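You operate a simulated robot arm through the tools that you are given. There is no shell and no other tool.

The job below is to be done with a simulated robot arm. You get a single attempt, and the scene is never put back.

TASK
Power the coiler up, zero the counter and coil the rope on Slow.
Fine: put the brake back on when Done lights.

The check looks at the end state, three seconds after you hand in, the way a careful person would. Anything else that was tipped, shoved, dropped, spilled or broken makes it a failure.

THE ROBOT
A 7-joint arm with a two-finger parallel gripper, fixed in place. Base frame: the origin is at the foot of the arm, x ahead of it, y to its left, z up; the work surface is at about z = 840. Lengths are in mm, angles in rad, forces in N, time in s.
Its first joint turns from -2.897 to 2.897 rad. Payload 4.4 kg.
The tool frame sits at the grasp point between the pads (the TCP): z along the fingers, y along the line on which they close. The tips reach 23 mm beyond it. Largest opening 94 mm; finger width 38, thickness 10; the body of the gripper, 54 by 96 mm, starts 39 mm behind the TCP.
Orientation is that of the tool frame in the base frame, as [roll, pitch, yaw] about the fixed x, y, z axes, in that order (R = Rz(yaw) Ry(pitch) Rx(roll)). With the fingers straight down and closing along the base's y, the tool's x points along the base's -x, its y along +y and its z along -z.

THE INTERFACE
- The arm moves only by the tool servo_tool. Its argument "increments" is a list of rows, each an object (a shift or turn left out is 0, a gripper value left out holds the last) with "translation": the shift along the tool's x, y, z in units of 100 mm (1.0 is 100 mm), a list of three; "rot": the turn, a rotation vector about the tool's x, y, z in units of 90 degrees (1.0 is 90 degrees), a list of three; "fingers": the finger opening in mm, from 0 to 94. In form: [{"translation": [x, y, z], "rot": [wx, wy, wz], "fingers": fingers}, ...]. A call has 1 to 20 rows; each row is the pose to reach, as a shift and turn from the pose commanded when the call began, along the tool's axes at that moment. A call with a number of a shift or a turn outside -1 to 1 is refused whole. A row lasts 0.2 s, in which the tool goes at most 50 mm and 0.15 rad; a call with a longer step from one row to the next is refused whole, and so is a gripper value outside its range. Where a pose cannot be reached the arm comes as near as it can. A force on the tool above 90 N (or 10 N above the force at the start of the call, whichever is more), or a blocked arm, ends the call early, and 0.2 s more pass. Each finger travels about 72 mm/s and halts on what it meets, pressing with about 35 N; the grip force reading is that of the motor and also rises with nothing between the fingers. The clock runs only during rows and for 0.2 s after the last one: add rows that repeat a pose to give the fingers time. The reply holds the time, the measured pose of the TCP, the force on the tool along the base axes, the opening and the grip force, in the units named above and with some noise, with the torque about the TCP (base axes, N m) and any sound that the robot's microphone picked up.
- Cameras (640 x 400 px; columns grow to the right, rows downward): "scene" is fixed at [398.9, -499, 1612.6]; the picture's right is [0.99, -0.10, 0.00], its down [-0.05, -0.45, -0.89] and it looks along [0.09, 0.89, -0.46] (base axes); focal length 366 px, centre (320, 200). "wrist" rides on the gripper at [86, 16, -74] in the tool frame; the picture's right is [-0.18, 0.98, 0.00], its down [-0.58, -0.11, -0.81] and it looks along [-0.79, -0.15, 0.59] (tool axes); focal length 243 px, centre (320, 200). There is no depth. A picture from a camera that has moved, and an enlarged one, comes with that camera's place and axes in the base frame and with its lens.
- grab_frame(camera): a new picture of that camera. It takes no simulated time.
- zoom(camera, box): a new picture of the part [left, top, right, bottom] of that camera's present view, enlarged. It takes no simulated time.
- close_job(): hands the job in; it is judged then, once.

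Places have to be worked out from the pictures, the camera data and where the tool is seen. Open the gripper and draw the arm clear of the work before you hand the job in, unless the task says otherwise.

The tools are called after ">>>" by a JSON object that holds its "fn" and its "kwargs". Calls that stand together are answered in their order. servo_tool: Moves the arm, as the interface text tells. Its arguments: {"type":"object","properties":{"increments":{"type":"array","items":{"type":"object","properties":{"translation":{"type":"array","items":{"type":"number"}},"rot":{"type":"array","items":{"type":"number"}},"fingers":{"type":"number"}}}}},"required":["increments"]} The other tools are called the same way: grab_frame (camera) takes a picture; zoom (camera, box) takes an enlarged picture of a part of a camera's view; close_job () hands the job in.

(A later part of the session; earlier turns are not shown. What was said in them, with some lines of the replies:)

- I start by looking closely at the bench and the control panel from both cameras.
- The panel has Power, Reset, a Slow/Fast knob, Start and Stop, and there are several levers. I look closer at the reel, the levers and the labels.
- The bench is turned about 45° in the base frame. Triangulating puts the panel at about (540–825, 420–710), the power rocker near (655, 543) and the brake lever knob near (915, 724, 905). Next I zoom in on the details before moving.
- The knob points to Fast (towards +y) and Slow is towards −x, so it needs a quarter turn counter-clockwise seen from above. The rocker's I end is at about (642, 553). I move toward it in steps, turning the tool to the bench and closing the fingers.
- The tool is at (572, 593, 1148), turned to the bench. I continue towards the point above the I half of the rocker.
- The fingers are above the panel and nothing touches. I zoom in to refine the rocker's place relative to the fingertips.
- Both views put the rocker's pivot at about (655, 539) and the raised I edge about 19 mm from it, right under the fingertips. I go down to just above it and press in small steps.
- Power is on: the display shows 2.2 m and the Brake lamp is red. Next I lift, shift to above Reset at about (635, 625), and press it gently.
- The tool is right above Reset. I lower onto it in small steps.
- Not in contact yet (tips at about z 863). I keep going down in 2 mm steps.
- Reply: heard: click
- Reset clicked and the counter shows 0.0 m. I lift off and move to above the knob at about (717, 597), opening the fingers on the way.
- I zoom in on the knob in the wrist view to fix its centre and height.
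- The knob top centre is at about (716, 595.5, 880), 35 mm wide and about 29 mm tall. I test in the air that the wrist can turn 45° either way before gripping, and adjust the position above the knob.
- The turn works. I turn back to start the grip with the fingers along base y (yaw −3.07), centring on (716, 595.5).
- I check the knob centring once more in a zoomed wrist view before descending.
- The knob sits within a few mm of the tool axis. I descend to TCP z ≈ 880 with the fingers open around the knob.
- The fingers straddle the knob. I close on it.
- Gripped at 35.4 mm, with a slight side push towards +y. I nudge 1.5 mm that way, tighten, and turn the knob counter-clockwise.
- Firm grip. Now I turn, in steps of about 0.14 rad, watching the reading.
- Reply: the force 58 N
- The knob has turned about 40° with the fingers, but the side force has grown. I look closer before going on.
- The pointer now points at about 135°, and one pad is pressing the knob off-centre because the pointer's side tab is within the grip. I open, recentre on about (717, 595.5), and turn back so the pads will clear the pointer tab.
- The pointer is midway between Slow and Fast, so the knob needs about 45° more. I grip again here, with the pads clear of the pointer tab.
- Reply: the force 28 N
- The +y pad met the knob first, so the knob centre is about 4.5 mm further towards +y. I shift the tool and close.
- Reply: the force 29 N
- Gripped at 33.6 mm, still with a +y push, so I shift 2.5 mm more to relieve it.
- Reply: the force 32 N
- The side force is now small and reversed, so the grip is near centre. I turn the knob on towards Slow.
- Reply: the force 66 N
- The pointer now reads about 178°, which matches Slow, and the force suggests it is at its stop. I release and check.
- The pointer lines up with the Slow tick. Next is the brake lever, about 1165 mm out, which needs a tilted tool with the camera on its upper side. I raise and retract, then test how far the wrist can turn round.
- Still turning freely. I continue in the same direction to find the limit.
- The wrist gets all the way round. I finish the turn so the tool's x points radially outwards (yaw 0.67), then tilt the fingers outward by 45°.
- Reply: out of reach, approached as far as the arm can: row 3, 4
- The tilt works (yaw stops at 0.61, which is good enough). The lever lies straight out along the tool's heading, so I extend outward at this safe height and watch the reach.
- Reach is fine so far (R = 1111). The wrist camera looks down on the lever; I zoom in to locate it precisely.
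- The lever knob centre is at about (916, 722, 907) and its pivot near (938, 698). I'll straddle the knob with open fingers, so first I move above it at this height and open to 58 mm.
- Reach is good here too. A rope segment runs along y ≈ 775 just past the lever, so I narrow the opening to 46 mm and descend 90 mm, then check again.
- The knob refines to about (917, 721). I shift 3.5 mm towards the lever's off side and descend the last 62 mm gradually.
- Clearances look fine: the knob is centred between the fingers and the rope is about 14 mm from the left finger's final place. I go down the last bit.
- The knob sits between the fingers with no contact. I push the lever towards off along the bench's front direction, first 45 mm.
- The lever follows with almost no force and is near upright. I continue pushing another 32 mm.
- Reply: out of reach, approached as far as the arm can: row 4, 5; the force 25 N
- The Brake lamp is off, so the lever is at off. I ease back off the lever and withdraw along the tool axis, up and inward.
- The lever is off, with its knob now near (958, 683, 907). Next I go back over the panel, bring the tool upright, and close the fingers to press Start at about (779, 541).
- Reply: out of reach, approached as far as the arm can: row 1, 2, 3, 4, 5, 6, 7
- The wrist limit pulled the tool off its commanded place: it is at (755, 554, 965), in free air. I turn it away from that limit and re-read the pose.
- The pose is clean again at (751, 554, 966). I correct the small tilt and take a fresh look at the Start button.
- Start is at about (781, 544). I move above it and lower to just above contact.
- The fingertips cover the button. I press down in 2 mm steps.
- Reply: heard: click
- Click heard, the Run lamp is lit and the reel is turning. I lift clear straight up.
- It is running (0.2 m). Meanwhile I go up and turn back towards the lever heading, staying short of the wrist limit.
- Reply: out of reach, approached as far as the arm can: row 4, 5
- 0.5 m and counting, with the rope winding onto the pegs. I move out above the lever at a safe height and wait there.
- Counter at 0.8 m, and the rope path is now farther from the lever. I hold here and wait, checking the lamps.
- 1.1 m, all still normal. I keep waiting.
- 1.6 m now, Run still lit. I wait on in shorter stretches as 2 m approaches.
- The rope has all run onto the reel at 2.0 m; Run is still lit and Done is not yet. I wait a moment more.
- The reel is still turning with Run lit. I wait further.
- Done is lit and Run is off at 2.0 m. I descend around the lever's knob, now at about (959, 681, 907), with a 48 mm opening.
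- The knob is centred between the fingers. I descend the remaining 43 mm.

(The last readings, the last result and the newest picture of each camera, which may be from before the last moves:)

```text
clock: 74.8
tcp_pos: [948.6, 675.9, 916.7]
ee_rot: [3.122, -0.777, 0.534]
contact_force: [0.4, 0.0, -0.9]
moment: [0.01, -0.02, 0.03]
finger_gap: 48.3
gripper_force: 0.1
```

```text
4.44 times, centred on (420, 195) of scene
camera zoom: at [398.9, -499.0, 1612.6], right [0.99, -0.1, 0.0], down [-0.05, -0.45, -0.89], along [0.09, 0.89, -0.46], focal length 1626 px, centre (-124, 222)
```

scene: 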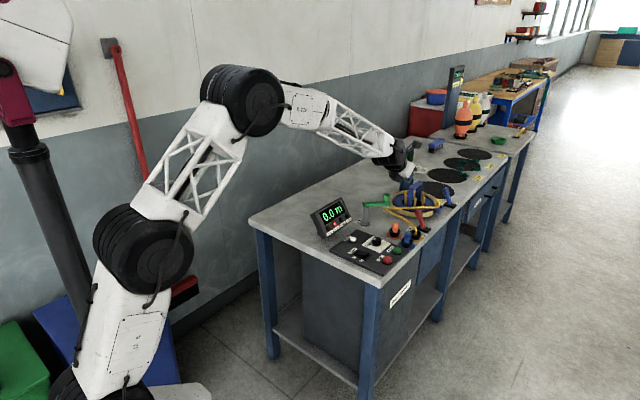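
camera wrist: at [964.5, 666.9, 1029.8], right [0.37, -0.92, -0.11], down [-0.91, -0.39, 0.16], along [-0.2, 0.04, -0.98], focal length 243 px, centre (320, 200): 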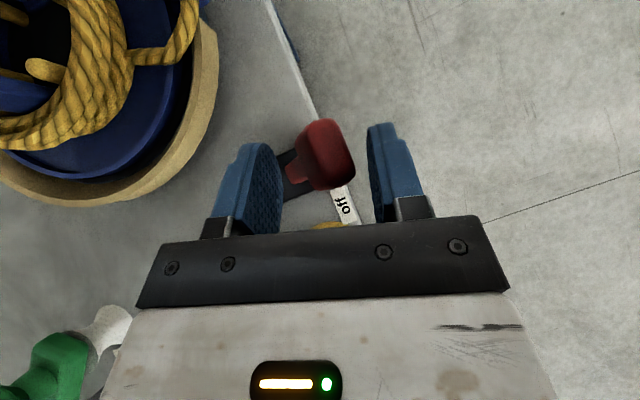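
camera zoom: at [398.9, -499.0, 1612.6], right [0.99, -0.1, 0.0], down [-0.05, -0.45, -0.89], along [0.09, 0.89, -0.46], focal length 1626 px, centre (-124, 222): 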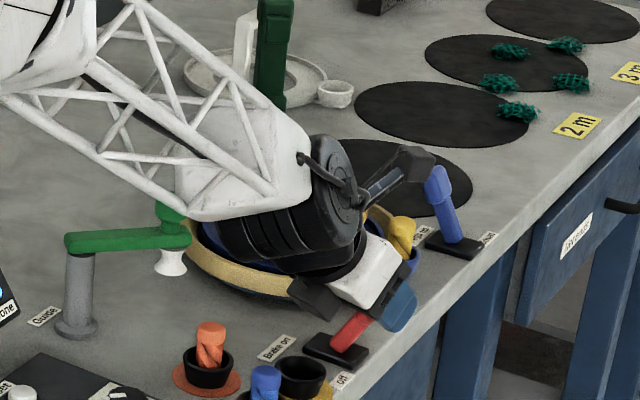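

The knob is straddled with no contact. I narrow the fingers a little and push the lever back towards "Brake on", first 38 mm.

>>> {"fn": "servo_tool", "kwargs": {"increments": [{"translation": [-0.018, -0.097, -0.018], "fingers": 43}, {"translation": [-0.037, -0.193, -0.036], "fingers": 43}, {"translation": [-0.055, -0.29, -0.055], "fingers": 43}, {"translation": [-0.07, -0.367, -0.069], "fingers": 43}, {"translation": [-0.07, -0.367, -0.069], "fingers": 43}]}}

>>> {"fn": "grab_frame", "kwargs": {"camera": "wrist"}}

>>> {"fn": "zoom", "kwargs": {"camera": "scene", "box": [350, 150, 470, 240]}}

```text
clock: 76.0
tcp_pos: [923.7, 702.3, 916.9]
ee_rot: [3.119, -0.778, 0.533]
contact_force: [0.0, -0.1, -0.1]
moment: [0.01, -0.01, 0.01]
finger_gap: 43.1
gripper_force: 0.2
```

```text
taken
camera wrist: at [938.1, 693.9, 1030.0], right [0.37, -0.92, -0.12], down [-0.91, -0.39, 0.16], along [-0.2, 0.04, -0.98], focal length 243 px, centre (320, 200)
```

wrist: 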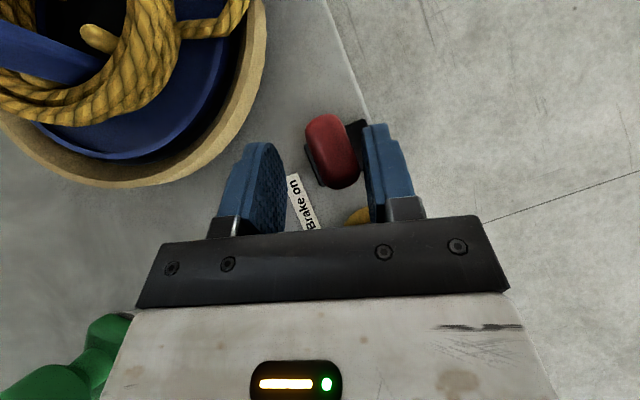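

```text
4.44 times, centred on (410, 195) of scene
camera zoom: at [398.9, -499.0, 1612.6], right [0.99, -0.1, 0.0], down [-0.05, -0.45, -0.89], along [0.09, 0.89, -0.46], focal length 1626 px, centre (-80, 222)
```

zoom: 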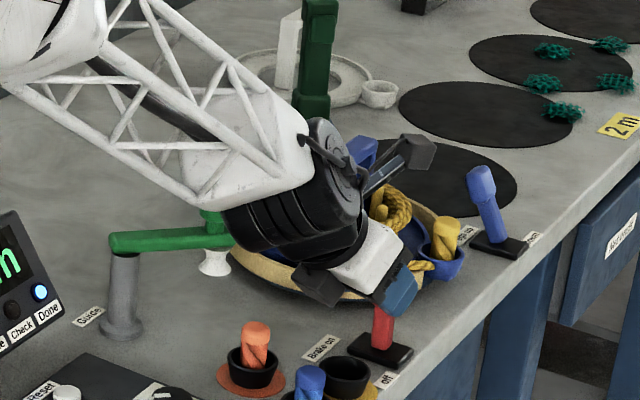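

The lever is upright and following the finger with no strain. I push about 28 mm more to reach the on side.

>>> {"fn": "servo_tool", "kwargs": {"increments": [{"translation": [-0.018, -0.097, -0.018]}, {"translation": [-0.037, -0.193, -0.036]}, {"translation": [-0.045, -0.24, -0.045]}, {"translation": [-0.052, -0.27, -0.051]}, {"translation": [-0.052, -0.27, -0.051]}]}}

>>> {"fn": "grab_frame", "kwargs": {"camera": "wrist"}}

>>> {"fn": "zoom", "kwargs": {"camera": "scene", "box": [300, 150, 470, 270]}}

```text
clock: 77.2
tcp_pos: [905.2, 721.4, 914.9]
ee_rot: [3.121, -0.777, 0.529]
contact_force: [20.1, -16.5, -1.9]
moment: [-0.37, -0.46, 0.26]
finger_gap: 53.6
gripper_force: 12.2
```

```text
taken
camera wrist: at [919.3, 713.0, 1028.3], right [0.37, -0.92, -0.11], down [-0.91, -0.39, 0.16], along [-0.2, 0.04, -0.98], focal length 243 px, centre (320, 200)
```

wrist: 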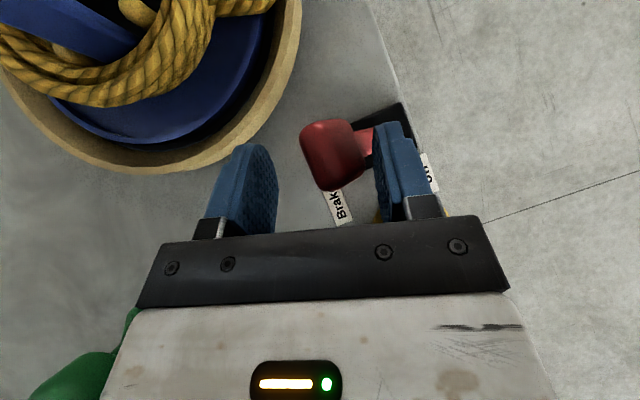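

```text
3.33 times, centred on (385, 210) of scene
camera zoom: at [398.9, -499.0, 1612.6], right [0.99, -0.1, 0.0], down [-0.05, -0.45, -0.89], along [0.09, 0.89, -0.46], focal length 1220 px, centre (103, 167)
```

zoom: 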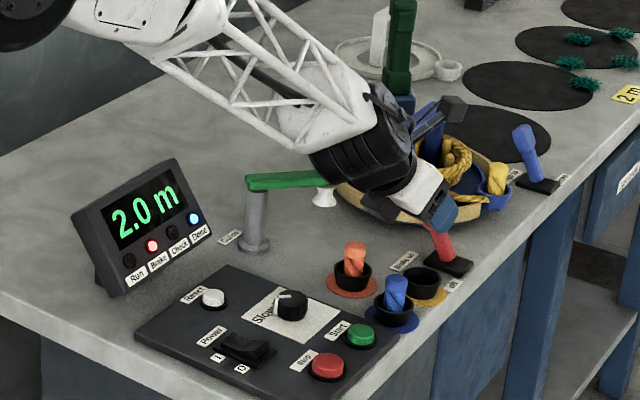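

The Brake lamp is red again and Done is lit: the lever is at its on stop. I open slightly, ease off 5 mm, and rise straight up.

>>> {"fn": "servo_tool", "kwargs": {"increments": [{"translation": [0.005, 0.03, 0.005], "fingers": 54}, {"translation": [0.01, 0.05, 0.01], "fingers": 54}, {"translation": [0.15, 0.05, -0.13], "fingers": 54}, {"translation": [0.35, 0.05, -0.34], "fingers": 54}, {"translation": [0.6, 0.05, -0.6], "fingers": 54}, {"translation": [0.85, 0.05, -0.86], "fingers": 54}, {"translation": [0.85, 0.05, -0.86], "fingers": 54}]}}

>>> {"fn": "grab_frame", "kwargs": {"camera": "wrist"}}

>>> {"fn": "zoom", "kwargs": {"camera": "scene", "box": [300, 150, 470, 270]}}

```text
clock: 78.8
tcp_pos: [906.3, 717.8, 1036.9]
ee_rot: [3.12, -0.779, 0.531]
contact_force: [0.5, 0.3, 0.1]
moment: [-0.02, 0.02, -0.01]
finger_gap: 54.0
gripper_force: 0.0
```

```text
taken
camera wrist: at [920.4, 709.0, 1150.2], right [0.37, -0.92, -0.11], down [-0.91, -0.39, 0.16], along [-0.2, 0.04, -0.98], focal length 243 px, centre (320, 200)
```

wrist: 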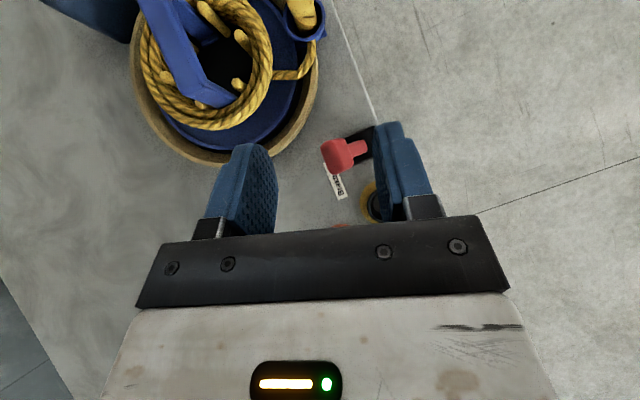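

```text
3.33 times, centred on (385, 210) of scene
camera zoom: at [398.9, -499.0, 1612.6], right [0.99, -0.1, 0.0], down [-0.05, -0.45, -0.89], along [0.09, 0.89, -0.46], focal length 1220 px, centre (103, 167)
```

zoom: 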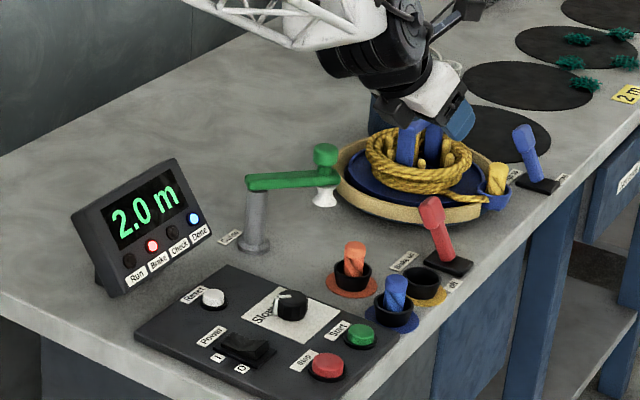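

The lever is on, Brake and Done are lit, and the counter reads 2.0 m. I draw the arm back inward and up, clear of the bench, with the gripper open.

>>> {"fn": "servo_tool", "kwargs": {"increments": [{"translation": [0.1, 0, -0.3], "fingers": 80}, {"translation": [0.1, 0, -0.65], "fingers": 90}, {"translation": [0.0, 0, -0.98], "fingers": 90}, {"translation": [0.0, 0, -0.98], "fingers": 90}]}}

>>> {"fn": "servo_tool", "kwargs": {"increments": [{"translation": [-0.1, 0, -0.35]}, {"translation": [-0.25, 0, -0.68]}, {"translation": [-0.4, 0, -0.98]}, {"translation": [-0.4, 0, -0.98]}]}}

>>> {"fn": "servo_tool", "kwargs": {"increments": [{"translation": [-0.1, 0, -0.35]}, {"translation": [-0.25, 0, -0.68]}, {"translation": [-0.4, 0, -0.98]}, {"translation": [-0.4, 0, -0.98]}]}}

>>> {"fn": "grab_frame", "kwargs": {"camera": "scene"}}

>>> {"fn": "zoom", "kwargs": {"camera": "scene", "box": [300, 150, 470, 270]}}

```text
clock: 79.8
tcp_pos: [844.5, 685.4, 1106.8]
ee_rot: [3.12, -0.777, 0.532]
contact_force: [-0.3, -0.1, 0.7]
moment: [0.01, -0.05, 0.01]
finger_gap: 90.3
gripper_force: 0.0
```

```text
clock: 80.8
tcp_pos: [760.1, 637.4, 1149.8]
ee_rot: [3.121, -0.78, 0.533]
contact_force: [-0.9, -0.3, -0.7]
moment: [0.01, -0.02, 0.0]
finger_gap: 89.8
gripper_force: 0.0
```

```text
clock: 81.8
tcp_pos: [674.3, 590.7, 1188.6]
ee_rot: [3.12, -0.778, 0.531]
contact_force: [-0.9, 0.3, 0.4]
moment: [0.02, 0.03, -0.02]
finger_gap: 89.7
gripper_force: 0.0
```

```text
taken
```

scene: 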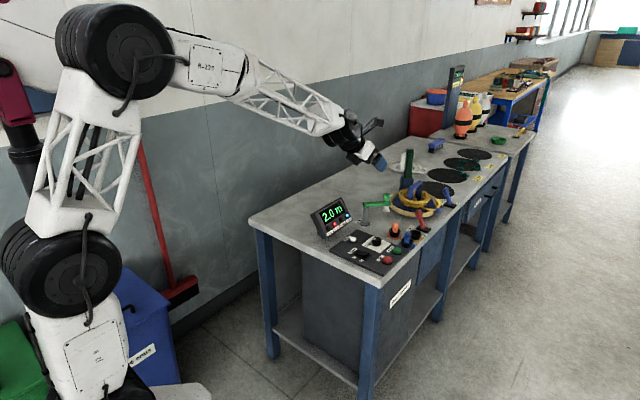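

```text
3.33 times, centred on (385, 210) of scene
camera zoom: at [398.9, -499.0, 1612.6], right [0.99, -0.1, 0.0], down [-0.05, -0.45, -0.89], along [0.09, 0.89, -0.46], focal length 1220 px, centre (103, 167)
```

zoom: 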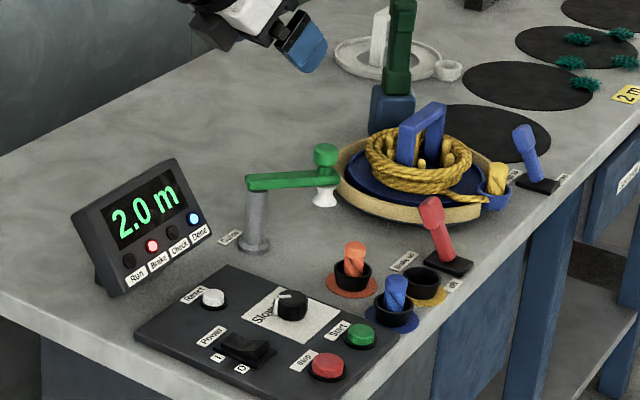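

The rope is coiled on the reel, with the counter at 2.0 m, Done lit, Brake on and the knob at Slow. Nothing else has been disturbed, and the arm is clear with the gripper open, so I hand in.

>>> {"fn": "close_job", "kwargs": {}}

```text
The job is handed in.
```

The rope is coiled on the reel. The coiler ran on Slow with the counter zeroed first, and the brake is back on.

- **Setup:** I switched the power on and pressed Reset, which took the counter from 2.2 m to 0.0 m. I turned the knob from Fast to Slow and moved the brake lever to off.
- **Run:** I pressed Start. The counter stopped at 2.0 m with the whole rope on the reel, then Done lit and Run went out.
- **Brake:** About five seconds after Done lit I had the lever back at "Brake on". The Brake lamp was red and Done was still lit when I handed in.

The knob took two grips to reach Slow, because its pointer tab got in the way of the first one. I saw nothing tipped or moved elsewhere on the bench. The arm is clear of the bench and the gripper is open.
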